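You operate a simulated robot arm through the tools that you are given. There is no shell and no other tool. Be economical: measure what you need, move in short steps, check, and stop when the job is done.

You are at the controls of a simulated robot arm. One attempt, no reset.

JOB
Brush oil on the middle of the dark board and set the beige mash on the board.
Fine: oil from the wooden holder; stand the brush in the red hole again. A coat counts when it lies all over at full strength: go over it till it gets no stronger.

The check looks at the end state, three seconds after you hand in, the way a careful person would. Anything else that was tipped, shoved, dropped, spilled or broken makes it a failure.

ROBOT AND FRAMES
A 7-joint arm with a two-finger parallel gripper, fixed in place. Base frame: the origin is at the foot of the arm, x ahead of it, y to its left, z up. Readings come in m, degrees, newtons and seconds.
Its first joint turns from -66.0 to 66.0 degrees. Payload 2.5 kg.
The tool frame sits at the grasp point between the pads (the TCP): z along the fingers, y along the line on which they close. The tips reach 0.023 m beyond it. Largest opening 0.094 m; finger width 0.038, thickness 0.01; the body of the gripper, 0.054 by 0.096 m, starts 0.039 m behind the TCP.
Orientation is that of the tool frame in the base frame, as [roll, pitch, yaw] about the fixed x, y, z axes, in that order (R = Rz(yaw) Ry(pitch) Rx(roll)). With the fingers straight down and closing along the base's y, the tool's x points along the base's -x, its y along +y and its z along -z.

CONTROLS
- The arm moves only by the tool play_rows. Its argument "targets" is a list of rows, each a list of 7 numbers: the shift along the tool's x, y, z in units of 40 mm (1.0 is 40 mm), then the turn, a rotation vector about the tool's x, y, z in units of 6 degrees (1.0 is 6 degrees), then the opening in per cent of the stroke, from 0 (shut) to 100 (fully open). In form: [[dx, dy, dz, ax, ay, az, hand], ...]. A call has 1 to 10 rows; each row shifts and turns the commanded pose from where the row before left it, along the tool's axes as they then stand. A call with a number of a shift or a turn outside -1 to 1 is refused whole. Rows are played at 5 a second. More than 0.05 m and 8.6 degrees between two rows, or a gripper value outside its range, and nothing of the call is played. Where a pose cannot be reached the arm comes as near as it can. A force on the tool above 40 N (or 10 N above the force at the start of the call, whichever is more), or a blocked arm, ends the call early, and 0.2 s more pass. Each finger travels about 0.108 m/s and halts on what it meets, pressing with about 25 N; the grip force reading is that of the motor and also rises with nothing between the fingers. The clock runs only during rows and for 0.2 s after the last one: add rows that do not move to give the fingers time. It gives the time, the measured TCP pose, the force on the tool (base axes), the opening and the grip force at its end, in the units of the frame above (readings bear some noise), with the torque about the TCP (base axes, N m) and any sound that the robot's microphone picked up.
- Cameras (640 x 400 px; columns grow to the right, rows downward): "scene" is fixed at [0.1043, -0.3983, 0.5541]; the picture's right is [0.93, -0.38, 0.00], its down [-0.18, -0.45, -0.88] and it looks along [0.33, 0.81, -0.48] (base axes); focal length 366 px, centre (320, 200). "wrist" rides on the gripper at [0.086, 0.016, -0.074] in the tool frame; the picture's right is [-0.18, 0.98, 0.00], its down [-0.58, -0.11, -0.81] and it looks along [-0.79, -0.15, 0.59] (tool axes); focal length 243 px, centre (320, 200). There is no depth. A picture from a camera that has moved, and an enlarged one, comes with that camera's place and axes in the base frame and with its lens.
- camera(camera): a new picture of that camera. No time passes.
- zoom(camera, box): a new picture of the part [left, top, right, bottom] of that camera's present view, enlarged. No time passes.
- finish_job(): hands the job in; it is judged then, once.

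Go step by step. Nothing tells you positions but the pictures and the camera data: compare them with the known pose of the tool, close in by small moves and look again before you grip or let go. The budget is 120 turns and 64 pictures, counting those below and the enlarged ones. Unless the task says otherwise, let go and move clear before handing in, and close with one line.

The tools are called by a JSON object that holds its "method" and its "body". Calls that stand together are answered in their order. play_rows: Moves the arm, as the interface text tells. Its arguments: {"type":"object","properties":{"targets":{"type":"array"}},"required":["targets"]} The other tools are called the same way: camera (camera) takes a picture; zoom (camera, box) takes an enlarged picture of a part of a camera's view; finish_job () hands the job in.

At the start:

```text
clock: 0.0
tcp_pos: [0.3468, 0.2746, 0.3278]
tcp_rot: [-180.0, 0.0, -179.9]
force: [-0.8, 0.1, 0.0]
torque: [-0.01, -0.01, 0.01]
gripper_width: 0.0941
finger_force: 0.1
```

scene: 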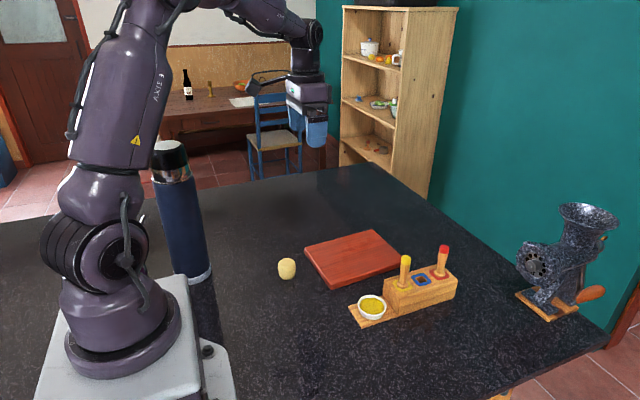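
wrist: 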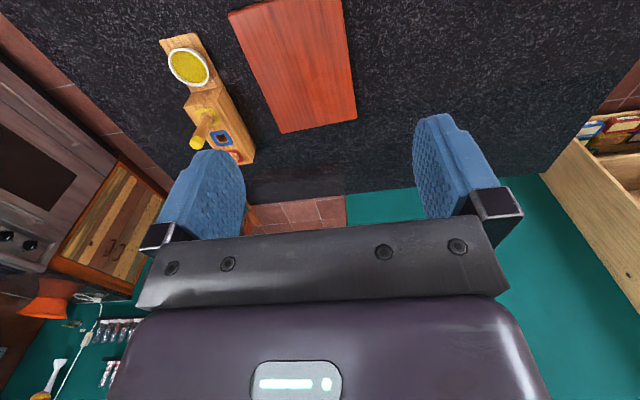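

The board, mash ball, oil dish and brush holder are in view. Triangulating the board from both cameras puts its surface near z≈0.01, not the quoted -0.51, so I'll trust the pictures and look closer before moving.

{"method": "zoom", "body": {"camera": "scene", "box": [260, 210, 480, 347]}}

{"method": "zoom", "body": {"camera": "wrist", "box": [130, 0, 370, 150]}}

```text
2.91 times, centred on (370, 278) of scene
camera zoom: at [0.1043, -0.3983, 0.5541], right [0.93, -0.38, 0.0], down [-0.18, -0.45, -0.88], along [0.33, 0.81, -0.48], focal length 1064 px, centre (174, -28)
```

zoom: 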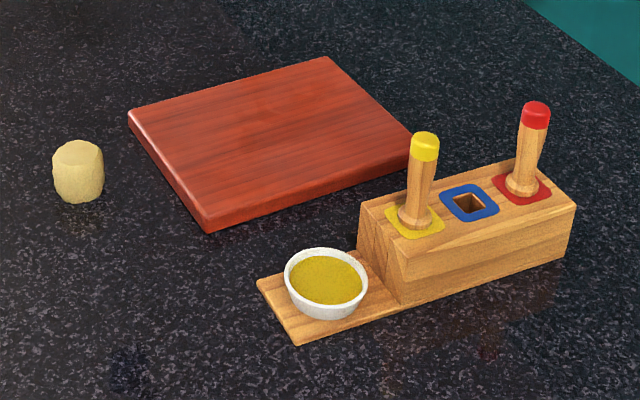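

```text
2.67 times, centred on (250, 75) of wrist
camera zoom: at [0.2603, 0.2911, 0.4015], right [0.18, 0.98, 0.0], down [0.58, -0.11, 0.81], along [0.79, -0.15, -0.59], focal length 647 px, centre (507, 533)
```

zoom: 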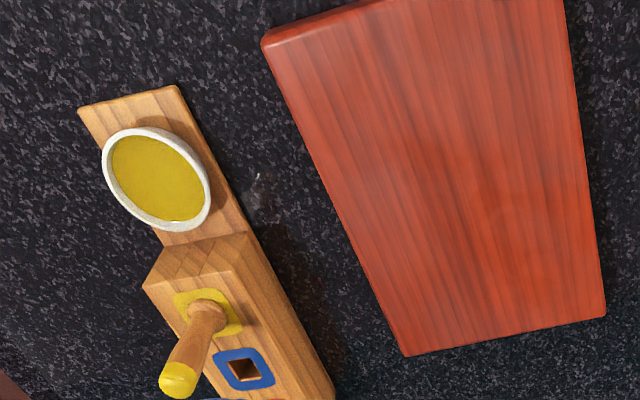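

Triangulation puts the table near z≈-0.01, the red brush at about (0.57, 0.06) with its top near z 0.11, the dish at (0.40, 0.06), the board centre at (0.44, 0.22) and the mash at (0.28, 0.24). I'll move high toward the red brush and see how far the arm really reaches.

{"method": "play_rows", "body": {"targets": [[-0.6, -0.65, 0.2, 0, 0, 0, 100], [-0.6, -0.65, 0.2, 0, 0, 0, 100], [-0.6, -0.65, 0.2, 0, 0, 0, 100], [-0.6, -0.65, 0.2, 0, 0, 0, 100], [-0.6, -0.65, 0.2, 0, 0, 0, 100], [-0.6, -0.65, 0.2, 0, 0, 0, 100], [-0.6, -0.65, 0.2, 0, 0, 0, 100], [-0.6, -0.65, 0.2, 0, 0, 0, 100], [0, 0, 0, 0, 0, 0, 100]]}}

{"method": "camera", "body": {"camera": "wrist"}}

{"method": "camera", "body": {"camera": "scene"}}

```text
clock: 2.0
tcp_pos: [0.5383, 0.0628, 0.2619]
tcp_rot: [-180.0, 0.0, 180.0]
force: [-0.3, 0.1, -1.2]
torque: [0.05, -0.04, 0.01]
gripper_width: 0.0941
finger_force: 0.0
```

```text
59 pictures are left
camera wrist: at [0.4515, 0.0799, 0.3368], right [0.18, 0.98, 0.0], down [0.58, -0.11, 0.81], along [0.79, -0.15, -0.59], focal length 243 px, centre (320, 200)
```

wrist: 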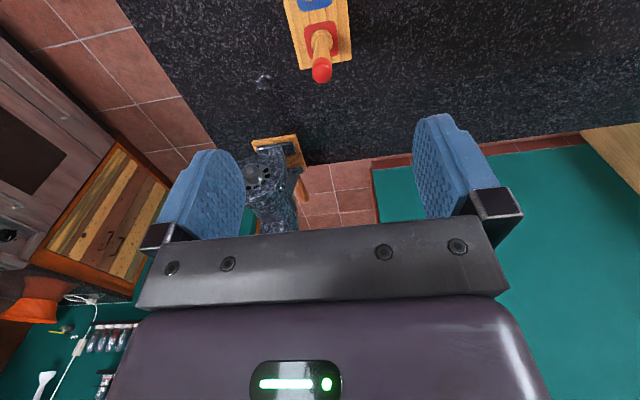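

```text
58 pictures are left
```

scene: 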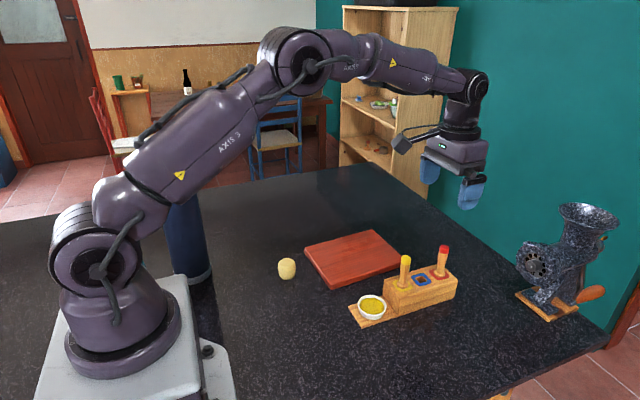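

The arm reaches fine here. The red brush top works out at about (0.559, 0.059, 0.115), so I'll centre over it and come part-way down.

{"method": "play_rows", "body": {"targets": [[-0.52, -0.1, 0.6, 0, 0, 0, 100], [0, 0, 0.6, 0, 0, 0, 100], [0, 0, 0.6, 0, 0, 0, 100], [0, 0, 0, 0, 0, 0, 100]]}}

{"method": "camera", "body": {"camera": "wrist"}}

{"method": "zoom", "body": {"camera": "scene", "box": [370, 150, 530, 310]}}

```text
clock: 3.0
tcp_pos: [0.5574, 0.0609, 0.1885]
tcp_rot: [180.0, 0.0, 180.0]
force: [0.0, -0.4, 0.2]
torque: [0.02, -0.01, 0.01]
gripper_width: 0.094
finger_force: 0.1
```

```text
57 pictures are left
camera wrist: at [0.4718, 0.0767, 0.2638], right [0.18, 0.98, 0.0], down [0.58, -0.11, 0.81], along [0.79, -0.15, -0.59], focal length 243 px, centre (320, 200)
```

wrist: 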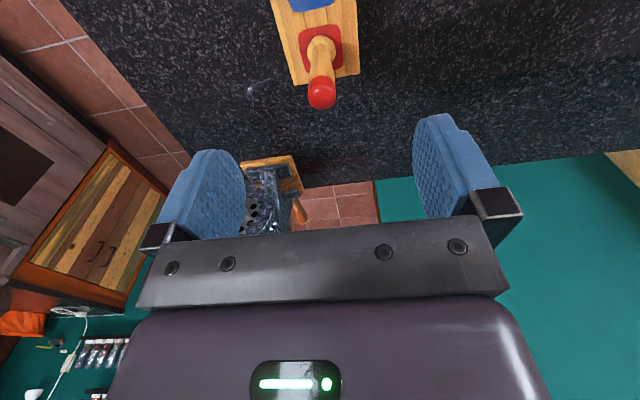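

```text
2.50 times, centred on (450, 230) of scene
camera zoom: at [0.1043, -0.3983, 0.5541], right [0.93, -0.38, 0.0], down [-0.18, -0.45, -0.88], along [0.33, 0.81, -0.48], focal length 915 px, centre (-5, 125)
```

zoom: 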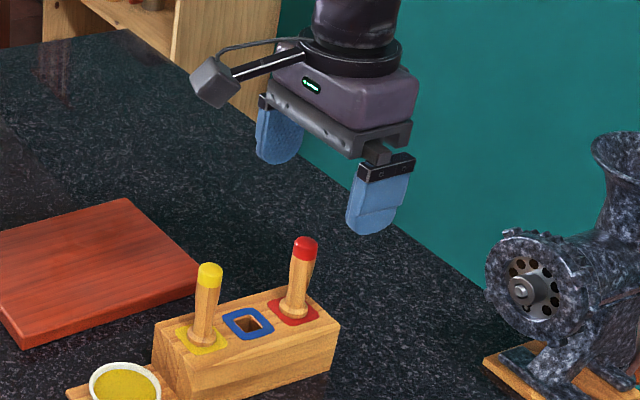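

The brush sits centred between the fingers at about (0.557, 0.061). I'll go straight down to TCP z≈0.088 and look before closing.

{"method": "play_rows", "body": {"targets": [[0, 0, 0.5, 0, 0, 0, 100], [0, 0, 0.5, 0, 0, 0, 100], [0, 0, 0.5, 0, 0, 0, 100], [0, 0, 0.5, 0, 0, 0, 100], [0, 0, 0.5, 0, 0, 0, 100], [0, 0, 0, 0, 0, 0, 100]]}}

{"method": "camera", "body": {"camera": "wrist"}}

{"method": "zoom", "body": {"camera": "scene", "box": [370, 150, 530, 310]}}

```text
clock: 4.4
tcp_pos: [0.5598, 0.0616, 0.089]
tcp_rot: [-180.0, -0.1, -180.0]
force: [0.1, 0.0, 0.0]
torque: [-0.01, -0.01, -0.01]
gripper_width: 0.094
finger_force: 0.0
```

```text
55 pictures are left
camera wrist: at [0.4737, 0.0779, 0.1641], right [0.18, 0.98, 0.0], down [0.58, -0.11, 0.81], along [0.79, -0.15, -0.59], focal length 243 px, centre (320, 200)
```

wrist: 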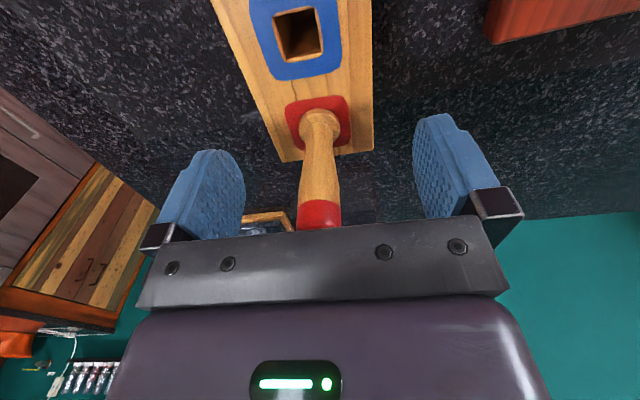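

```text
2.50 times, centred on (450, 230) of scene
camera zoom: at [0.1043, -0.3983, 0.5541], right [0.93, -0.38, 0.0], down [-0.18, -0.45, -0.88], along [0.33, 0.81, -0.48], focal length 915 px, centre (-5, 125)
```

zoom: 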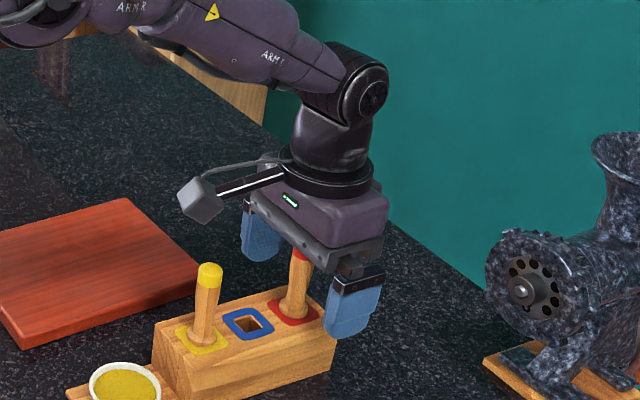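

The handle is centred between the pads; closing on it now.

{"method": "play_rows", "body": {"targets": [[0, 0, 0, 0, 0, 0, 40], [0, 0, 0, 0, 0, 0, 0], [0, 0, 0, 0, 0, 0, 0], [0, 0, 0, 0, 0, 0, 0], [0, 0, 0, 0, 0, 0, 0]]}}

```text
clock: 5.6
tcp_pos: [0.5604, 0.0614, 0.0903]
tcp_rot: [-180.0, -0.1, 180.0]
force: [0.4, 0.3, 0.8]
torque: [0.0, 0.01, -0.03]
gripper_width: 0.016
finger_force: 25.1
```

Handle held at 16 mm. Lifting straight up to see the brush.

{"method": "play_rows", "body": {"targets": [[0, 0, -0.5, 0, 0, 0, 0], [0, 0, -0.5, 0, 0, 0, 0], [0, 0, -0.5, 0, 0, 0, 0], [0, 0, -0.5, 0, 0, 0, 0], [0, 0, -0.5, 0, 0, 0, 0], [0, 0, -0.5, 0, 0, 0, 0], [0, 0, 0, 0, 0, 0, 0]]}}

{"method": "camera", "body": {"camera": "wrist"}}

{"method": "zoom", "body": {"camera": "scene", "box": [370, 130, 530, 290]}}

```text
clock: 7.2
tcp_pos: [0.5617, 0.0617, 0.2115]
tcp_rot: [-179.9, 0.0, -179.9]
force: [-0.2, -0.2, -0.8]
torque: [-0.02, 0.02, -0.01]
gripper_width: 0.0165
finger_force: 25.4
```

```text
53 pictures are left
camera wrist: at [0.4751, 0.0782, 0.2854], right [0.18, 0.98, 0.0], down [0.58, -0.11, 0.81], along [0.79, -0.15, -0.59], focal length 243 px, centre (320, 200)
```

wrist: 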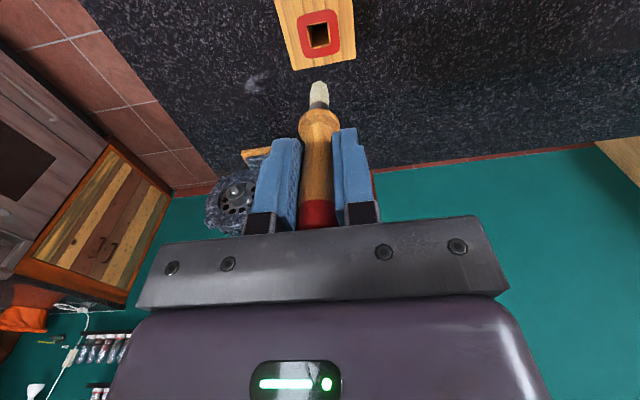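

```text
2.50 times, centred on (450, 210) of scene
camera zoom: at [0.1043, -0.3983, 0.5541], right [0.93, -0.38, 0.0], down [-0.18, -0.45, -0.88], along [0.33, 0.81, -0.48], focal length 915 px, centre (-5, 175)
```

zoom: 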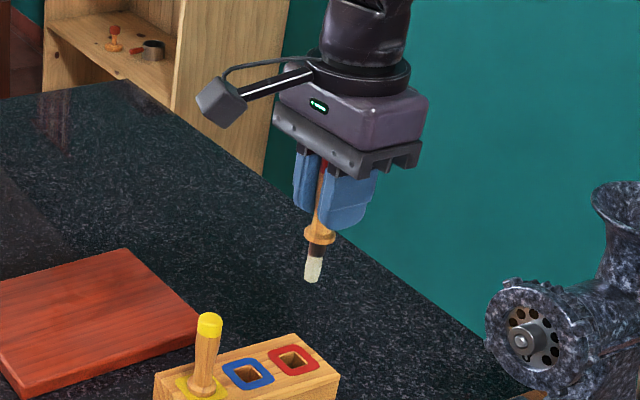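

The brush has pale bristles, with the tip about 85 mm below the TCP. I'll raise a little to clear the yellow brush and travel over the dish.

{"method": "play_rows", "body": {"targets": [[0, 0, -0.8, 0, 0, 0, 0], [0.6, 0, -0.2, 0, 0, 0, 0], [0.84, 0, 0, 0, 0, 0, 0], [0.84, 0, 0, 0, 0, 0, 0], [0.84, 0, 0, 0, 0, 0, 0], [0.8, 0, 0, 0, 0, 0, 0], [0, 0, 0.8, 0, 0, 0, 0], [0, 0, 0.8, 0, 0, 0, 0], [0, 0, 0.6, 0, 0, 0, 0], [0, 0, 0, 0, 0, 0, 0]]}}

{"method": "camera", "body": {"camera": "wrist"}}

{"method": "zoom", "body": {"camera": "scene", "box": [300, 180, 460, 340]}}

```text
clock: 9.4
tcp_pos: [0.403, 0.0632, 0.1641]
tcp_rot: [-180.0, 0.0, 179.9]
force: [-0.5, 0.0, -0.8]
torque: [0.0, -0.01, 0.02]
gripper_width: 0.0162
finger_force: 25.1
```

```text
51 pictures are left
camera wrist: at [0.3171, 0.0792, 0.2382], right [0.19, 0.98, 0.0], down [0.58, -0.11, 0.81], along [0.79, -0.15, -0.59], focal length 243 px, centre (320, 200)
```

wrist: 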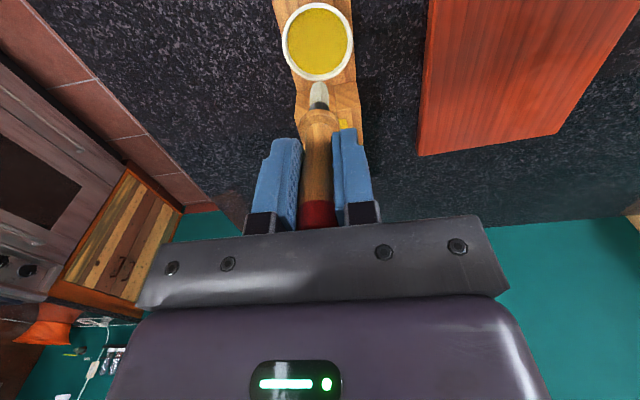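

```text
2.50 times, centred on (380, 260) of scene
camera zoom: at [0.1043, -0.3983, 0.5541], right [0.93, -0.38, 0.0], down [-0.18, -0.45, -0.88], along [0.33, 0.81, -0.48], focal length 915 px, centre (170, 50)
```

zoom: 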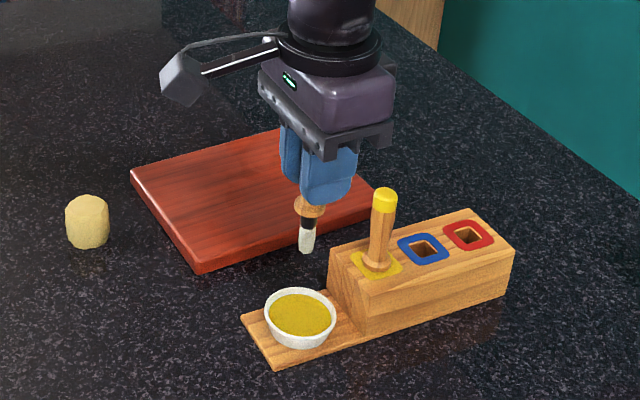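

The dish centre is about (0.398, 0.062). Shifting 5 mm and descending until the tip is just above the oil.

{"method": "play_rows", "body": {"targets": [[0.12, -0.03, 0.4, 0, 0, 0, 0], [0, 0, 0.4, 0, 0, 0, 0], [0, 0, 0.3, 0, 0, 0, 0], [0, 0, 0, 0, 0, 0, 0]]}}

{"method": "zoom", "body": {"camera": "wrist", "box": [240, 0, 400, 130]}}

{"method": "zoom", "body": {"camera": "scene", "box": [330, 230, 430, 330]}}

```text
clock: 10.4
tcp_pos: [0.3981, 0.0611, 0.1201]
tcp_rot: [179.9, 0.0, -180.0]
force: [-0.7, 0.7, -0.1]
torque: [-0.03, -0.01, 0.0]
gripper_width: 0.0161
finger_force: 25.1
```

```text
3.08 times, centred on (320, 65) of wrist
camera zoom: at [0.3119, 0.0781, 0.1934], right [0.18, 0.98, 0.0], down [0.58, -0.11, 0.81], along [0.79, -0.15, -0.59], focal length 746 px, centre (320, 615)
```

zoom: 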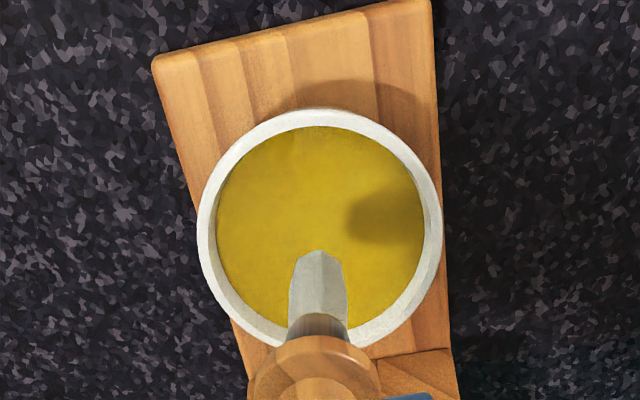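

```text
4.00 times, centred on (380, 280) of scene
camera zoom: at [0.1043, -0.3983, 0.5541], right [0.93, -0.38, 0.0], down [-0.18, -0.45, -0.88], along [0.33, 0.81, -0.48], focal length 1464 px, centre (80, -120)
```

zoom: 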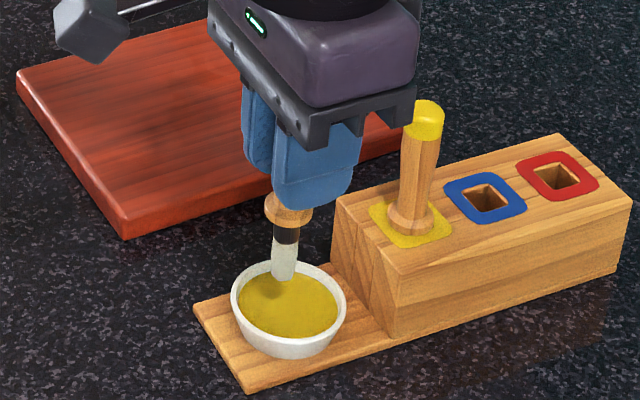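

The tip hangs about 1 cm over the middle of the oil. I'll lower in small steps and watch the force.

{"method": "play_rows", "body": {"targets": [[0, 0, 0.15, 0, 0, 0, 0], [0, 0, 0.15, 0, 0, 0, 0], [0, 0, 0, 0, 0, 0, 0]]}}

{"method": "zoom", "body": {"camera": "wrist", "box": [240, 0, 400, 130]}}

{"method": "zoom", "body": {"camera": "scene", "box": [330, 230, 430, 330]}}

```text
clock: 11.2
tcp_pos: [0.3981, 0.0622, 0.1066]
tcp_rot: [-179.9, 0.0, 179.9]
force: [0.1, -0.6, -0.4]
torque: [-0.04, -0.01, 0.01]
gripper_width: 0.0163
finger_force: 25.0
```

```text
3.08 times, centred on (320, 65) of wrist
camera zoom: at [0.3116, 0.0788, 0.1809], right [0.18, 0.98, 0.0], down [0.58, -0.11, 0.81], along [0.79, -0.15, -0.59], focal length 746 px, centre (320, 615)
```

zoom: 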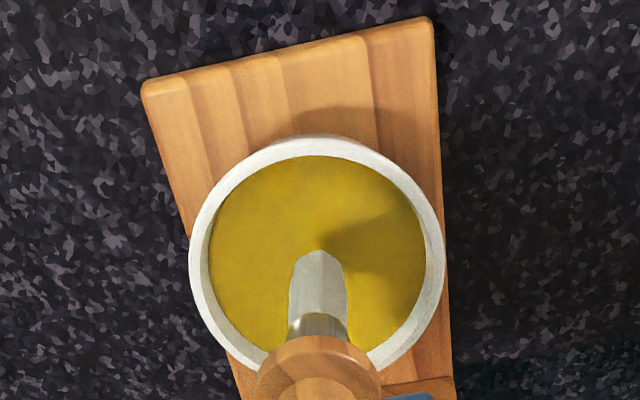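

```text
4.00 times, centred on (380, 280) of scene
camera zoom: at [0.1043, -0.3983, 0.5541], right [0.93, -0.38, 0.0], down [-0.18, -0.45, -0.88], along [0.33, 0.81, -0.48], focal length 1464 px, centre (80, -120)
```

zoom: 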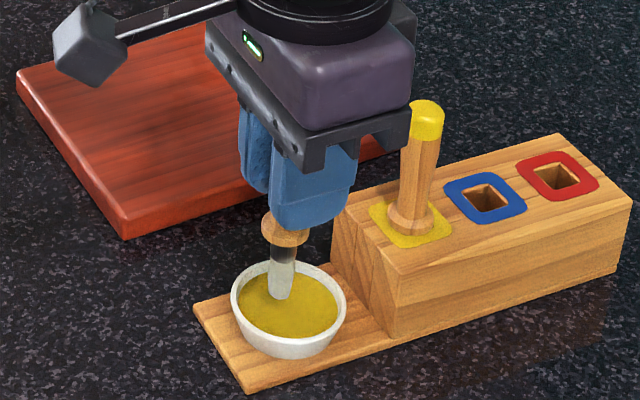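

The tip and its shadow nearly meet, so the surface is right there. Dipping about 6 mm more.

{"method": "play_rows", "body": {"targets": [[0, 0, 0.08, 0, 0, 0, 0], [0, 0, 0.07, 0, 0, 0, 0], [0, 0, 0, 0, 0, 0, 0], [0, 0, 0, 0, 0, 0, 0]]}}

{"method": "zoom", "body": {"camera": "wrist", "box": [240, 0, 400, 130]}}

```text
clock: 12.2
tcp_pos: [0.3966, 0.0623, 0.0996]
tcp_rot: [-179.9, -0.1, -180.0]
force: [0.1, -1.2, -0.3]
torque: [0.0, 0.02, 0.0]
gripper_width: 0.0163
finger_force: 24.7
```

```text
3.08 times, centred on (320, 65) of wrist
camera zoom: at [0.3111, 0.0784, 0.1741], right [0.18, 0.98, 0.0], down [0.58, -0.11, 0.81], along [0.79, -0.15, -0.59], focal length 746 px, centre (320, 615)
```

zoom: 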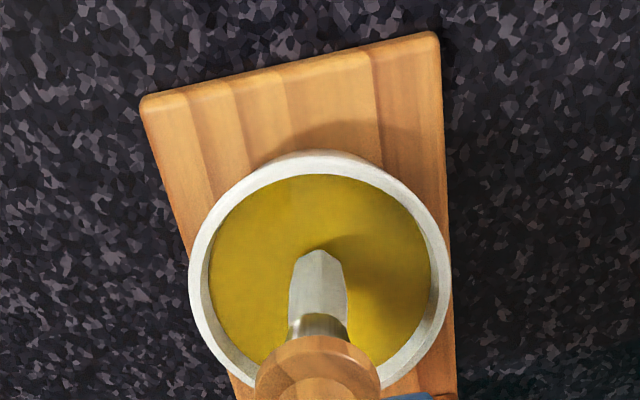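

Contact is only just starting. Going 5 mm deeper.

{"method": "play_rows", "body": {"targets": [[0, 0, 0.07, 0, 0, 0, 0], [0, 0, 0.06, 0, 0, 0, 0], [0, 0, 0, 0, 0, 0, 0], [0, 0, 0, 0, 0, 0, 0]]}}

{"method": "zoom", "body": {"camera": "wrist", "box": [240, 0, 400, 130]}}

{"method": "zoom", "body": {"camera": "scene", "box": [330, 230, 430, 330]}}

```text
clock: 13.2
tcp_pos: [0.3989, 0.062, 0.0969]
tcp_rot: [179.9, 0.2, -180.0]
force: [-1.8, 0.1, 23.4]
torque: [-0.04, 0.24, -0.02]
gripper_width: 0.0161
finger_force: 25.2
```

```text
3.08 times, centred on (320, 65) of wrist
camera zoom: at [0.3121, 0.0788, 0.1707], right [0.18, 0.98, 0.0], down [0.58, -0.11, 0.81], along [0.79, -0.15, -0.59], focal length 746 px, centre (320, 615)
```

zoom: 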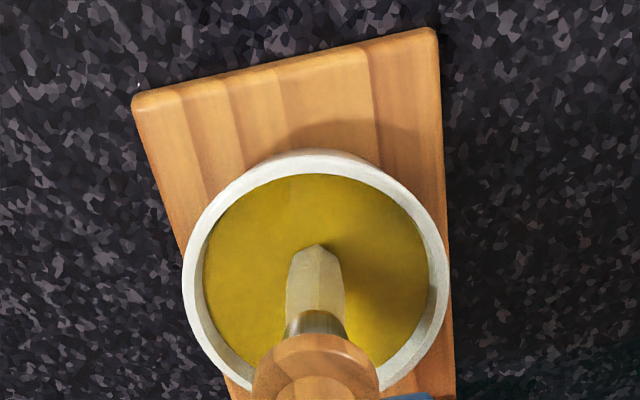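

```text
4.00 times, centred on (380, 280) of scene
camera zoom: at [0.1042, -0.3983, 0.5541], right [0.93, -0.38, 0.0], down [-0.18, -0.45, -0.88], along [0.33, 0.81, -0.48], focal length 1464 px, centre (80, -120)
```

zoom: 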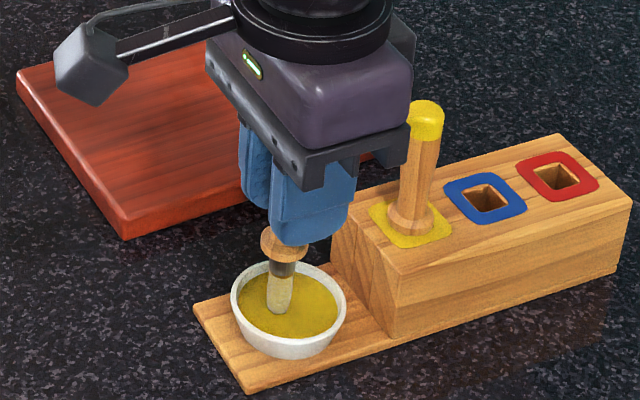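

The bristles touched down with 23 N and turned yellow: contact comes at TCP z≈0.097. I'll lift out and go over the board's middle, about (0.449, 0.231).

{"method": "play_rows", "body": {"targets": [[0, 0, -0.3, 0, 0, 0, 0], [0, 0, -0.8, 0, 0, 0, 0], [0, 0, -0.8, 0, 0, 0, 0], [-0.25, 0.85, 0, 0, 0, 0, 0], [-0.25, 0.85, 0, 0, 0, 0, 0], [-0.25, 0.85, 0, 0, 0, 0, 0], [-0.25, 0.85, 0, 0, 0, 0, 0], [-0.25, 0.85, 0, 0, 0, 0, 0], [0, 0, 0.6, 0, 0, 0, 0], [0, 0, 0, 0, 0, 0, 0]]}}

{"method": "camera", "body": {"camera": "wrist"}}

{"method": "zoom", "body": {"camera": "scene", "box": [290, 180, 450, 340]}}

```text
clock: 15.4
tcp_pos: [0.4495, 0.2305, 0.1484]
tcp_rot: [-179.9, 0.1, 179.8]
force: [-0.1, 0.5, -0.2]
torque: [0.0, -0.01, -0.03]
gripper_width: 0.0163
finger_force: 25.0
```

```text
42 pictures are left
camera wrist: at [0.3631, 0.2467, 0.2226], right [0.19, 0.98, 0.0], down [0.58, -0.11, 0.81], along [0.79, -0.15, -0.59], focal length 243 px, centre (320, 200)
```

wrist: 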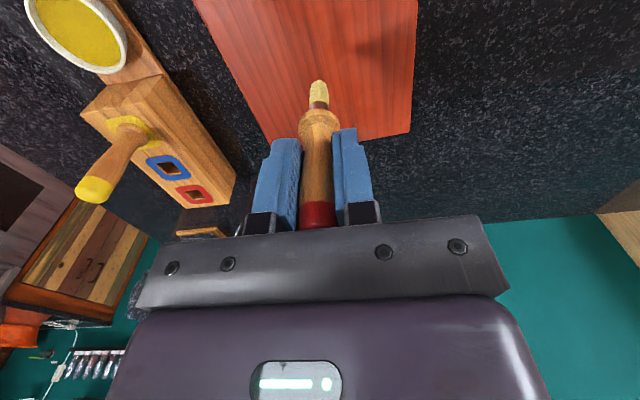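

```text
2.50 times, centred on (370, 260) of scene
camera zoom: at [0.1043, -0.3983, 0.5541], right [0.93, -0.38, 0.0], down [-0.18, -0.45, -0.88], along [0.33, 0.81, -0.48], focal length 915 px, centre (195, 50)
```

zoom: 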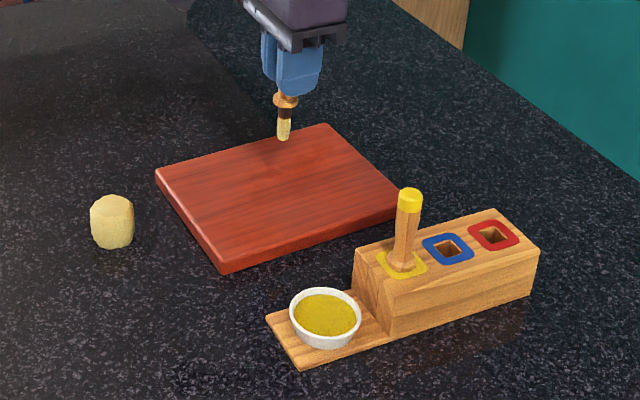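

The brush is loaded and hangs over the board's middle. Descending, gently at the end, to find contact.

{"method": "play_rows", "body": {"targets": [[0, 0, 0.5, 0, 0, 0, 0], [0, 0, 0.45, 0, 0, 0, 0], [0, 0, 0.05, 0, 0, 0, 0], [0, 0, 0.05, 0, 0, 0, 0], [0, 0, 0, 0, 0, 0, 0]]}}

```text
clock: 16.6
tcp_pos: [0.4482, 0.2311, 0.1051]
tcp_rot: [-179.9, 0.1, 179.9]
force: [0.3, 0.6, 0.8]
torque: [0.01, -0.02, 0.0]
gripper_width: 0.0163
finger_force: 25.1
```

{"method": "play_rows", "body": {"targets": [[0, 0, 0.05, 0, 0, 0, 0], [0, 0, 0.05, 0, 0, 0, 0], [0, 0, 0, 0, 0, 0, 0]]}}

{"method": "zoom", "body": {"camera": "wrist", "box": [220, 0, 420, 130]}}

```text
clock: 17.4
tcp_pos: [0.4484, 0.2322, 0.1018]
tcp_rot: [-180.0, 0.0, 180.0]
force: [-0.1, 0.3, -0.2]
torque: [-0.02, 0.0, 0.01]
gripper_width: 0.0158
finger_force: 25.0
```

```text
3.08 times, centred on (320, 65) of wrist
camera zoom: at [0.3625, 0.2481, 0.1758], right [0.18, 0.98, 0.0], down [0.58, -0.11, 0.81], along [0.79, -0.15, -0.59], focal length 746 px, centre (320, 615)
```

zoom: 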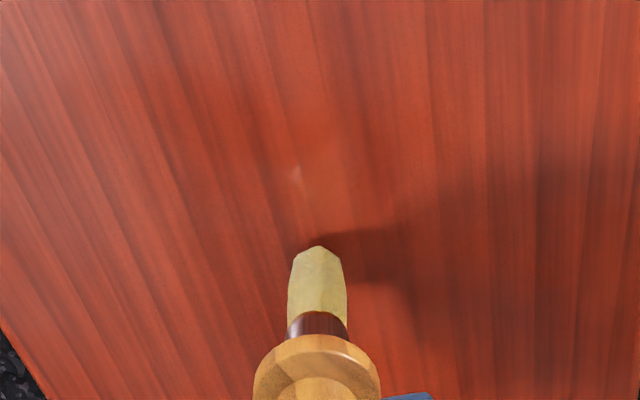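

Almost touching. Lowering another 3 mm and making a short stroke along x.

{"method": "play_rows", "body": {"targets": [[0, 0, 0.04, 0, 0, 0, 0], [0, 0, 0.04, 0, 0, 0, 0], [0.25, 0, 0, 0, 0, 0, 0], [0.25, 0, 0, 0, 0, 0, 0], [0.25, 0, 0, 0, 0, 0, 0], [0, 0, 0, 0, 0, 0, 0]]}}

{"method": "zoom", "body": {"camera": "wrist", "box": [220, 0, 420, 130]}}

```text
clock: 18.8
tcp_pos: [0.4181, 0.232, 0.0986]
tcp_rot: [179.9, 0.0, 179.9]
force: [0.9, -0.4, -0.5]
torque: [0.02, 0.01, -0.01]
gripper_width: 0.0161
finger_force: 25.1
```

```text
3.08 times, centred on (320, 65) of wrist
camera zoom: at [0.3322, 0.2484, 0.1735], right [0.19, 0.98, 0.0], down [0.58, -0.11, 0.81], along [0.79, -0.15, -0.59], focal length 746 px, centre (320, 615)
```

zoom: 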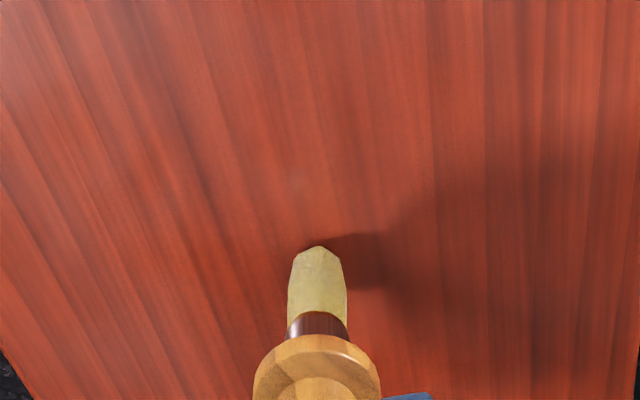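

Still no contact force. Lowering in 1.2 mm steps until the force shows.

{"method": "play_rows", "body": {"targets": [[0, 0, 0.03, 0, 0, 0, 0], [0, 0, 0.03, 0, 0, 0, 0], [0, 0, 0, 0, 0, 0, 0]]}}

{"method": "play_rows", "body": {"targets": [[0, 0, 0.03, 0, 0, 0, 0], [0, 0, 0, 0, 0, 0, 0]]}}

{"method": "play_rows", "body": {"targets": [[0, 0, 0.03, 0, 0, 0, 0], [0, 0, 0, 0, 0, 0, 0]]}}

```text
clock: 19.6
tcp_pos: [0.4173, 0.233, 0.0984]
tcp_rot: [179.9, 0.2, 180.0]
force: [-1.4, -0.6, 14.9]
torque: [-0.05, 0.19, 0.01]
gripper_width: 0.0159
finger_force: 25.2
```

```text
clock: 20.2
tcp_pos: [0.4196, 0.2319, 0.0954]
tcp_rot: [179.9, 0.3, 179.9]
force: [0.6, -0.7, 25.5]
torque: [0.01, 0.04, 0.02]
gripper_width: 0.016
finger_force: 25.4
```

```text
clock: 20.8
tcp_pos: [0.419, 0.2319, 0.0959]
tcp_rot: [179.9, 0.2, 179.9]
force: [1.1, 0.6, 25.2]
torque: [0.09, 0.0, -0.03]
gripper_width: 0.016
finger_force: 24.7
```

Contact found at about TCP z 0.098, and I've pressed to 25 N, so the brush may have slid a millimetre in the grip. Easing back and stroking lightly across.

{"method": "play_rows", "body": {"targets": [[0, 0, -0.03, 0, 0, 0, 0], [-0.2, 0, -0.02, 0, 0, 0, 0], [-0.25, 0, 0, 0, 0, 0, 0], [-0.25, 0, 0, 0, 0, 0, 0], [-0.25, 0, 0, 0, 0, 0, 0], [0, 0, 0, 0, 0, 0, 0]]}}

{"method": "zoom", "body": {"camera": "wrist", "box": [220, 0, 420, 130]}}

{"method": "zoom", "body": {"camera": "scene", "box": [300, 200, 420, 300]}}

```text
clock: 22.2
tcp_pos: [0.4548, 0.231, 0.0962]
tcp_rot: [180.0, 0.0, 179.9]
force: [0.0, -0.4, 0.0]
torque: [0.0, 0.01, 0.03]
gripper_width: 0.0157
finger_force: 24.9
```

```text
3.08 times, centred on (320, 65) of wrist
camera zoom: at [0.369, 0.2473, 0.1712], right [0.18, 0.98, 0.0], down [0.58, -0.11, 0.81], along [0.79, -0.15, -0.59], focal length 746 px, centre (320, 615)
```

zoom: 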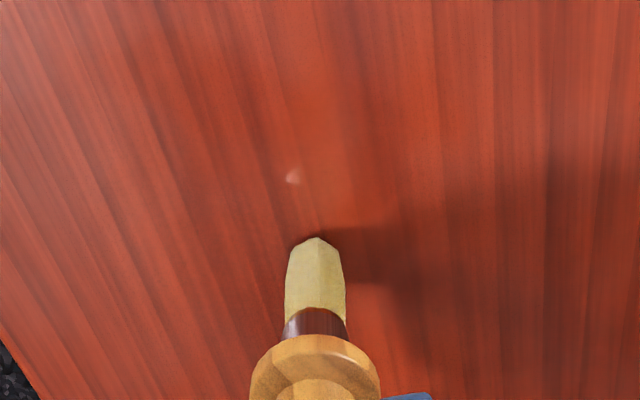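

```text
4.00 times, centred on (360, 250) of scene
camera zoom: at [0.1043, -0.3983, 0.5541], right [0.93, -0.38, 0.0], down [-0.18, -0.45, -0.88], along [0.33, 0.81, -0.48], focal length 1464 px, centre (160, 0)
```

zoom: 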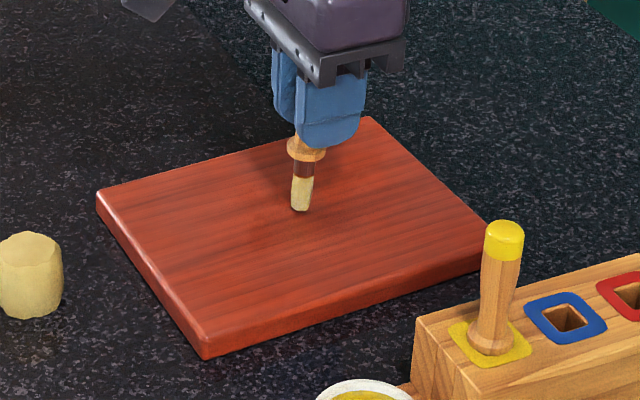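

The brush slid 2–3 mm up in the grip, so it isn't touching now and no oil mark shows. Finding light contact again, then stroking.

{"method": "play_rows", "body": {"targets": [[0, 0, 0.03, 0, 0, 0, 0], [0, 0, 0, 0, 0, 0, 0]]}}

{"method": "play_rows", "body": {"targets": [[0, 0, 0.02, 0, 0, 0, 0], [0, 0, 0, 0, 0, 0, 0]]}}

```text
clock: 22.8
tcp_pos: [0.4557, 0.2313, 0.096]
tcp_rot: [-180.0, 0.0, -180.0]
force: [0.5, 0.3, -0.4]
torque: [-0.01, 0.03, -0.01]
gripper_width: 0.016
finger_force: 25.0
```

```text
clock: 23.4
tcp_pos: [0.4573, 0.2312, 0.0946]
tcp_rot: [-179.9, 0.0, 180.0]
force: [-1.7, -0.1, 8.1]
torque: [-0.01, 0.15, 0.01]
gripper_width: 0.0159
finger_force: 24.7
```

8 N of contact, which is good. Stroking 60 mm back along the board at this height.

{"method": "play_rows", "body": {"targets": [[0.25, 0, 0, 0, 0, 0, 0], [0.25, 0, 0, 0, 0, 0, 0], [0.25, 0, 0, 0, 0, 0, 0], [0.25, 0, 0, 0, 0, 0, 0], [0.25, 0, 0, 0, 0, 0, 0], [0.25, 0, 0, 0, 0, 0, 0], [0, 0, 0, 0, 0, 0, 0]]}}

{"method": "zoom", "body": {"camera": "scene", "box": [300, 200, 420, 300]}}

```text
clock: 25.0
tcp_pos: [0.3965, 0.2323, 0.0939]
tcp_rot: [179.9, 0.1, 179.9]
force: [3.6, -0.7, 19.9]
torque: [-0.03, -0.27, -0.02]
gripper_width: 0.0159
finger_force: 25.0
```

```text
4.00 times, centred on (360, 250) of scene
camera zoom: at [0.1042, -0.3983, 0.5541], right [0.93, -0.38, 0.0], down [-0.18, -0.45, -0.88], along [0.33, 0.81, -0.48], focal length 1464 px, centre (160, 0)
```

zoom: 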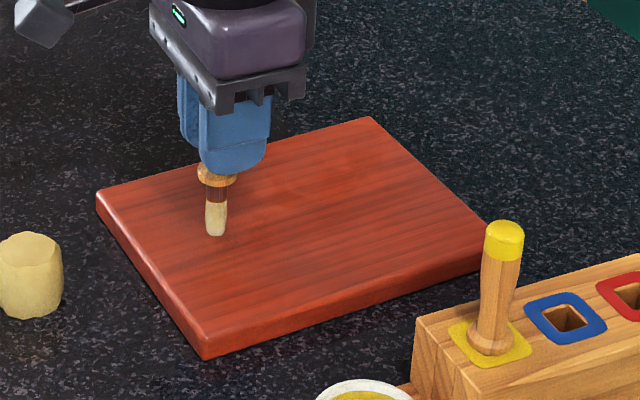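

The bristle tip looks paler but I can't make out a mark. Lifting off and looking at the stroke up close.

{"method": "play_rows", "body": {"targets": [[0, 0, -0.4, 0, 0, 0, 0], [0, 0, -0.6, 0, 0, 0, 0], [0.9, 0, 0, 0, 0, 0, 0], [0, 0, 0, 0, 0, 0, 0]]}}

{"method": "zoom", "body": {"camera": "scene", "box": [310, 225, 390, 275]}}

{"method": "zoom", "body": {"camera": "wrist", "box": [200, 0, 440, 150]}}

```text
clock: 26.0
tcp_pos: [0.3617, 0.2293, 0.1357]
tcp_rot: [-180.0, 0.0, 180.0]
force: [1.0, -0.5, 1.0]
torque: [0.01, 0.0, 0.02]
gripper_width: 0.0158
finger_force: 24.7
```

```text
8.00 times, centred on (350, 250) of scene
camera zoom: at [0.1043, -0.3983, 0.5541], right [0.93, -0.38, 0.0], down [-0.18, -0.45, -0.88], along [0.33, 0.81, -0.48], focal length 2927 px, centre (80, -200)
```

zoom: 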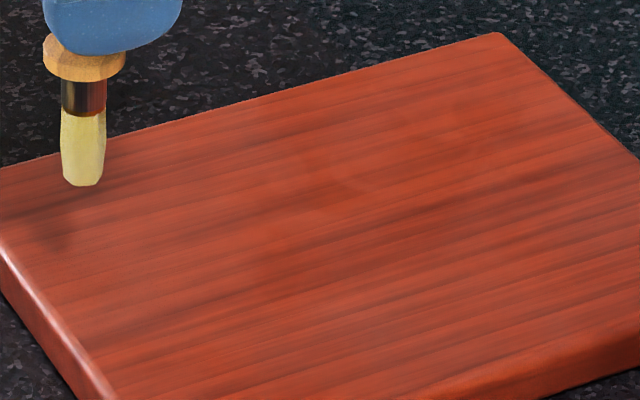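

```text
2.67 times, centred on (320, 75) of wrist
camera zoom: at [0.2751, 0.2467, 0.2092], right [0.18, 0.98, 0.0], down [0.58, -0.11, 0.81], along [0.79, -0.15, -0.59], focal length 647 px, centre (320, 533)
```

zoom: 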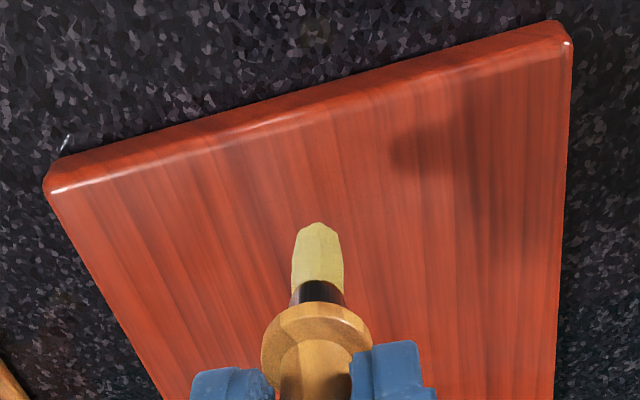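

The board's true centre refines to about (0.444, 0.228). Zooming tighter on the stroke to judge whether oil was laid.

{"method": "zoom", "body": {"camera": "scene", "box": [325, 240, 365, 265]}}

{"method": "zoom", "body": {"camera": "scene", "box": [345, 285, 405, 325]}}

```text
16.00 times, centred on (345, 252) of scene
camera zoom: at [0.1043, -0.3983, 0.5541], right [0.93, -0.38, 0.0], down [-0.18, -0.45, -0.88], along [0.33, 0.81, -0.48], focal length 5854 px, centre (-80, -640)
```

zoom: 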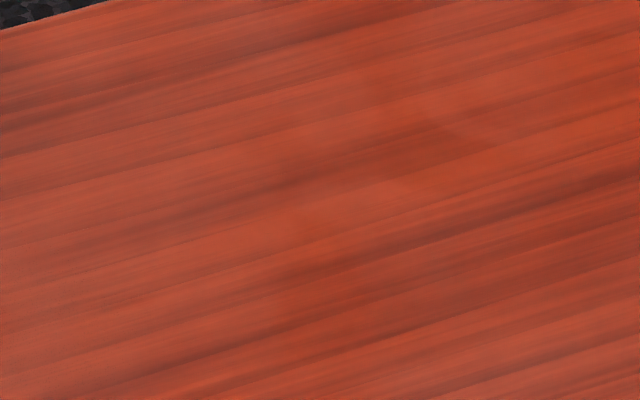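

```text
10.00 times, centred on (375, 305) of scene
camera zoom: at [0.1043, -0.3983, 0.5541], right [0.93, -0.38, 0.0], down [-0.18, -0.45, -0.88], along [0.33, 0.81, -0.48], focal length 3659 px, centre (-230, -850)
```

zoom: 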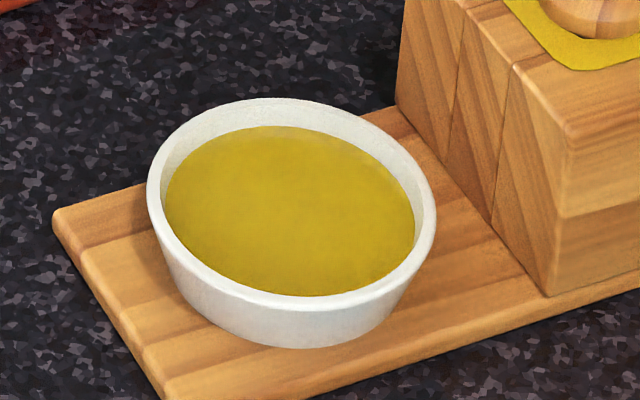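

It's hard to judge by eye, but the bristles are still well loaded. I'll do a proper raster over the middle (x 0.404–0.484, y 0.20–0.256) with light contact, starting at the near-right corner.

{"method": "play_rows", "body": {"targets": [[-0.54, -0.4, 0, 0, 0, 0, 0], [-0.54, -0.4, 0, 0, 0, 0, 0], [0, 0, 0.6, 0, 0, 0, 0], [0, 0, 0.32, 0, 0, 0, 0], [0, 0, 0.05, 0, 0, 0, 0], [0, 0, 0, 0, 0, 0, 0]]}}

{"method": "play_rows", "body": {"targets": [[-0.5, 0, 0.01, 0, 0, 0, 0], [-0.5, 0, 0.01, 0, 0, 0, 0], [-0.5, 0, 0.01, 0, 0, 0, 0], [-0.5, 0, 0.01, 0, 0, 0, 0], [0, 0, 0, 0, 0, 0, 0]]}}

```text
clock: 27.4
tcp_pos: [0.4026, 0.2004, 0.0953]
tcp_rot: [180.0, 0.0, 179.9]
force: [0.7, -0.4, 0.3]
torque: [-0.01, -0.01, -0.04]
gripper_width: 0.0159
finger_force: 25.0
```

```text
clock: 28.6
tcp_pos: [0.485, 0.197, 0.0934]
tcp_rot: [179.9, 0.1, -179.9]
force: [-4.0, 1.5, 17.3]
torque: [0.0, 0.35, 0.0]
gripper_width: 0.0159
finger_force: 24.4
```

Contact grew along the stroke to 17 N. Going back at constant height on the next lane.

{"method": "play_rows", "body": {"targets": [[0, 0.2, -0.01, 0, 0, 0, 0], [0.5, 0, 0, 0, 0, 0, 0], [0.5, 0, 0, 0, 0, 0, 0], [0.5, 0, 0, 0, 0, 0, 0], [0.5, 0, 0, 0, 0, 0, 0], [0, 0, 0, 0, 0, 0, 0]]}}

{"method": "play_rows", "body": {"targets": [[0, 0.2, 0, 0, 0, 0, 0], [-0.5, 0, 0, 0, 0, 0, 0], [-0.5, 0, 0, 0, 0, 0, 0], [-0.5, 0, 0, 0, 0, 0, 0], [-0.5, 0, 0, 0, 0, 0, 0], [0, 0, 0, 0, 0, 0, 0]]}}

{"method": "zoom", "body": {"camera": "scene", "box": [320, 230, 400, 280]}}

```text
clock: 30.0
tcp_pos: [0.4046, 0.2068, 0.0929]
tcp_rot: [-180.0, 0.1, 179.9]
force: [4.1, 0.2, 10.4]
torque: [-0.01, -0.32, 0.02]
gripper_width: 0.0159
finger_force: 24.7
```

```text
clock: 31.4
tcp_pos: [0.4823, 0.2155, 0.0928]
tcp_rot: [-180.0, -0.1, 179.9]
force: [-2.5, -0.7, 6.1]
torque: [-0.05, 0.17, -0.02]
gripper_width: 0.0159
finger_force: 25.1
```

```text
8.00 times, centred on (360, 255) of scene
camera zoom: at [0.1043, -0.3983, 0.5541], right [0.93, -0.38, 0.0], down [-0.18, -0.45, -0.88], along [0.33, 0.81, -0.48], focal length 2927 px, centre (0, -240)
```

zoom: 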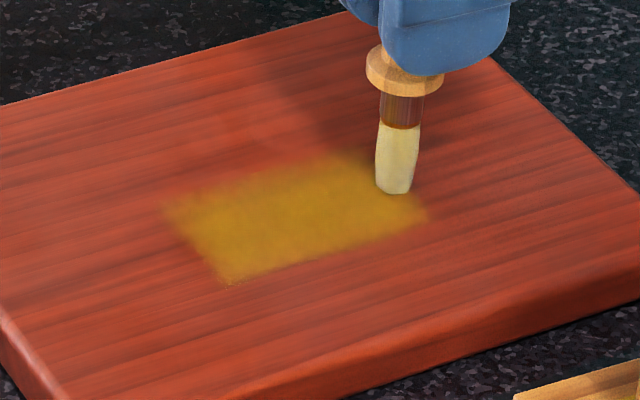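

Now a clear yellow coat shows on the brushed lanes, at 6–10 N. Continuing the raster.

{"method": "play_rows", "body": {"targets": [[0, 0.2, 0, 0, 0, 0, 0], [0.5, 0, 0, 0, 0, 0, 0], [0.5, 0, 0, 0, 0, 0, 0], [0.5, 0, 0, 0, 0, 0, 0], [0.5, 0, 0, 0, 0, 0, 0], [0, 0.2, 0.01, 0, 0, 0, 0], [-0.5, 0, 0, 0, 0, 0, 0], [-0.5, 0, 0, 0, 0, 0, 0], [-0.5, 0, 0, 0, 0, 0, 0], [-0.5, 0, 0, 0, 0, 0, 0]]}}

{"method": "play_rows", "body": {"targets": [[0, 0.2, 0, 0, 0, 0, 0], [0.5, 0, 0, 0, 0, 0, 0], [0.5, 0, 0, 0, 0, 0, 0], [0.5, 0, 0, 0, 0, 0, 0], [0.5, 0, 0, 0, 0, 0, 0], [0, 0.2, 0, 0, 0, 0, 0], [-0.5, 0, 0, 0, 0, 0, 0], [-0.5, 0, 0, 0, 0, 0, 0], [-0.5, 0, 0, 0, 0, 0, 0], [-0.5, 0, 0, 0, 0, 0, 0]]}}

{"method": "zoom", "body": {"camera": "scene", "box": [320, 230, 400, 280]}}

```text
clock: 33.6
tcp_pos: [0.483, 0.2305, 0.0921]
tcp_rot: [179.9, 0.0, 180.0]
force: [0.2, 0.4, -0.1]
torque: [-0.02, -0.01, 0.0]
gripper_width: 0.0157
finger_force: 24.7
```

```text
clock: 35.8
tcp_pos: [0.4816, 0.2464, 0.0937]
tcp_rot: [-180.0, 0.0, 180.0]
force: [-0.5, 0.2, 1.9]
torque: [0.03, 0.06, 0.02]
gripper_width: 0.016
finger_force: 25.0
```

```text
8.00 times, centred on (360, 255) of scene
camera zoom: at [0.1043, -0.3983, 0.5541], right [0.93, -0.38, 0.0], down [-0.18, -0.45, -0.88], along [0.33, 0.81, -0.48], focal length 2927 px, centre (0, -240)
```

zoom: 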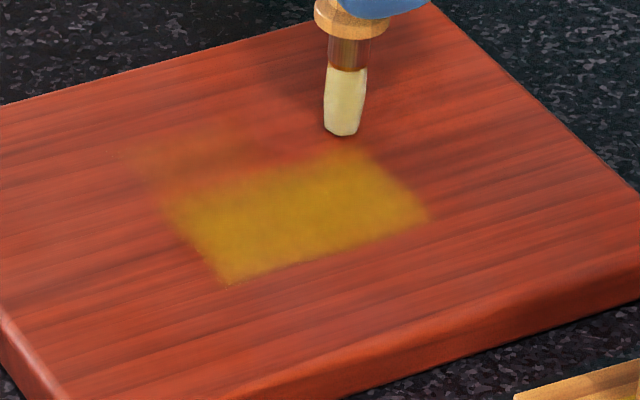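

The last lanes are thin: the brush is nearly empty and barely touched. Going back to the dish to reload.

{"method": "play_rows", "body": {"targets": [[0, 0, -0.8, 0, 0, 0, 0], [0, 0, -1, 0, 0, 0, 0], [0.7, -0.6, -0.2, 0, 0, 0, 0], [0.7, -0.7, 0, 0, 0, 0, 0], [0.5, -0.95, 0, 0, 0, 0, 0], [0.25, -0.95, 0, 0, 0, 0, 0], [0, -0.95, 0, 0, 0, 0, 0], [0, -0.5, 0.5, 0, 0, 0, 0], [0, 0, 1, 0, 0, 0, 0], [0, 0, 0, 0, 0, 0, 0]]}}

{"method": "zoom", "body": {"camera": "scene", "box": [330, 230, 430, 330]}}

```text
clock: 38.0
tcp_pos: [0.3997, 0.0629, 0.1131]
tcp_rot: [-179.9, 0.0, 180.0]
force: [-0.1, 0.4, 0.3]
torque: [0.0, 0.02, -0.03]
gripper_width: 0.0157
finger_force: 25.1
```

```text
4.00 times, centred on (380, 280) of scene
camera zoom: at [0.1043, -0.3983, 0.5541], right [0.93, -0.38, 0.0], down [-0.18, -0.45, -0.88], along [0.33, 0.81, -0.48], focal length 1464 px, centre (80, -120)
```

zoom: 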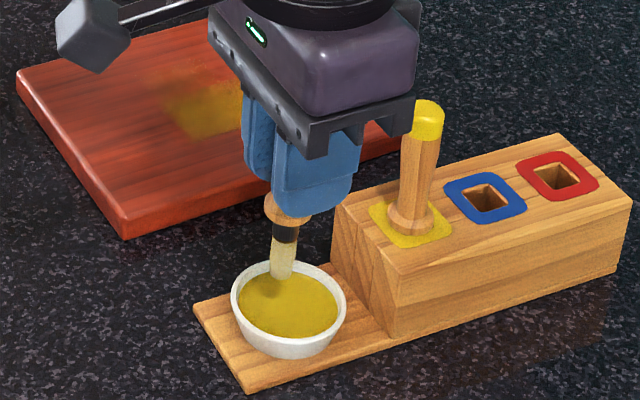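

Well centred above the dish. Lowering to contact in small steps.

{"method": "play_rows", "body": {"targets": [[0, 0, 0.3, 0, 0, 0, 0], [0, 0, 0.1, 0, 0, 0, 0], [0, 0, 0.03, 0, 0, 0, 0], [0, 0, 0, 0, 0, 0, 0]]}}

{"method": "play_rows", "body": {"targets": [[0, 0, 0.03, 0, 0, 0, 0], [0, 0, 0, 0, 0, 0, 0]]}}

```text
clock: 39.0
tcp_pos: [0.3972, 0.0608, 0.0968]
tcp_rot: [180.0, -0.1, 179.8]
force: [0.4, 0.5, 0.5]
torque: [0.02, 0.02, 0.0]
gripper_width: 0.0158
finger_force: 24.6
```

```text
clock: 39.6
tcp_pos: [0.3973, 0.0622, 0.0933]
tcp_rot: [180.0, 0.1, -179.9]
force: [-0.1, 0.5, -0.6]
torque: [0.02, -0.01, -0.02]
gripper_width: 0.0158
finger_force: 25.4
```

{"method": "play_rows", "body": {"targets": [[0, 0, 0.03, 0, 0, 0, 0], [0, 0, 0, 0, 0, 0, 0]]}}

{"method": "play_rows", "body": {"targets": [[0, 0, 0.03, 0, 0, 0, 0], [0, 0, 0, 0, 0, 0, 0]]}}

```text
clock: 40.2
tcp_pos: [0.3959, 0.0615, 0.0935]
tcp_rot: [179.9, 0.0, -179.9]
force: [-0.3, 0.3, 0.1]
torque: [0.01, -0.02, 0.01]
gripper_width: 0.0161
finger_force: 25.0
```

```text
clock: 40.8
tcp_pos: [0.3968, 0.0628, 0.0923]
tcp_rot: [180.0, 0.1, -179.9]
force: [-0.6, 0.2, -0.6]
torque: [-0.01, 0.03, -0.01]
gripper_width: 0.0159
finger_force: 25.2
```

{"method": "play_rows", "body": {"targets": [[0, 0, 0.03, 0, 0, 0, 0], [0, 0, 0, 0, 0, 0, 0]]}}

{"method": "zoom", "body": {"camera": "wrist", "box": [240, 0, 400, 130]}}

```text
clock: 41.4
tcp_pos: [0.3966, 0.0613, 0.0913]
tcp_rot: [-180.0, 0.1, 180.0]
force: [-0.8, 0.3, 9.4]
torque: [0.02, 0.08, -0.01]
gripper_width: 0.016
finger_force: 25.2
```

```text
3.08 times, centred on (320, 65) of wrist
camera zoom: at [0.3105, 0.0778, 0.1661], right [0.18, 0.98, 0.0], down [0.58, -0.11, 0.81], along [0.79, -0.15, -0.59], focal length 746 px, centre (320, 615)
```

zoom: 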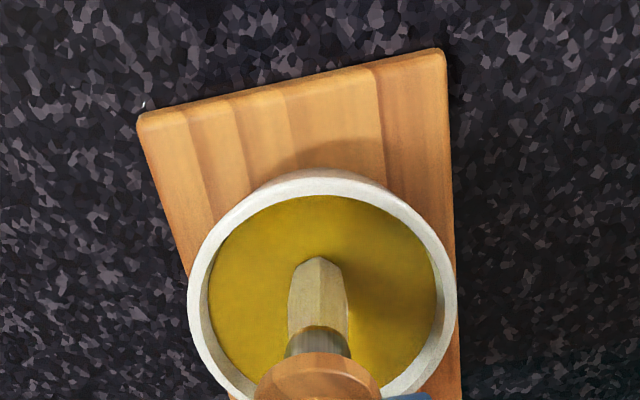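

Reloading: contact at 9 N in the oil, so a small swirl and then back to the board's far-left corner of the patch.

{"method": "play_rows", "body": {"targets": [[0.1, 0.05, 0, 0, 0, 0, 0], [-0.1, 0.05, 0, 0, 0, 0, 0], [-0.1, -0.1, 0.02, 0, 0, 0, 0], [0.1, 0, 0, 0, 0, 0, 0], [0, 0, -0.5, 0, 0, 0, 0], [0, 0, -0.8, 0, 0, 0, 0], [0, 0.2, -0.77, 0, 0, 0, 0], [0, 0.95, 0, 0, 0, 0, 0], [0, 0.95, 0, 0, 0, 0, 0]]}}

{"method": "play_rows", "body": {"targets": [[-0.7, 0.9, 0, 0, 0, 0, 0], [-0.7, 0.9, 0, 0, 0, 0, 0], [-0.75, 0.95, 0, 0, 0, 0, 0], [0, 0, 0.9, 0, 0, 0, 0], [0, 0, 0.9, 0, 0, 0, 0], [0, 0, 0.16, 0, 0, 0, 0], [0, 0, 0.06, 0, 0, 0, 0], [0, 0, 0, 0, 0, 0, 0]]}}

```text
clock: 43.4
tcp_pos: [0.3997, 0.1462, 0.1701]
tcp_rot: [179.9, 0.0, 179.9]
force: [0.2, -0.4, -1.2]
torque: [0.02, -0.01, -0.02]
gripper_width: 0.0155
finger_force: 24.4
```

```text
clock: 45.2
tcp_pos: [0.4821, 0.2548, 0.0915]
tcp_rot: [-180.0, -0.2, 180.0]
force: [0.3, -0.1, -1.0]
torque: [-0.04, 0.03, 0.03]
gripper_width: 0.0156
finger_force: 24.3
```

{"method": "play_rows", "body": {"targets": [[0, 0, 0.03, 0, 0, 0, 0], [0, 0, 0, 0, 0, 0, 0]]}}

{"method": "play_rows", "body": {"targets": [[0, 0, 0.02, 0, 0, 0, 0], [0, 0, 0, 0, 0, 0, 0]]}}

```text
clock: 45.8
tcp_pos: [0.4823, 0.256, 0.091]
tcp_rot: [180.0, 0.1, 180.0]
force: [-1.1, 0.0, 2.2]
torque: [-0.04, 0.04, 0.01]
gripper_width: 0.0154
finger_force: 25.0
```

```text
clock: 46.4
tcp_pos: [0.4828, 0.2565, 0.0905]
tcp_rot: [-179.9, 0.0, -179.9]
force: [-0.1, -0.6, 2.7]
torque: [-0.04, 0.05, -0.01]
gripper_width: 0.0158
finger_force: 25.0
```

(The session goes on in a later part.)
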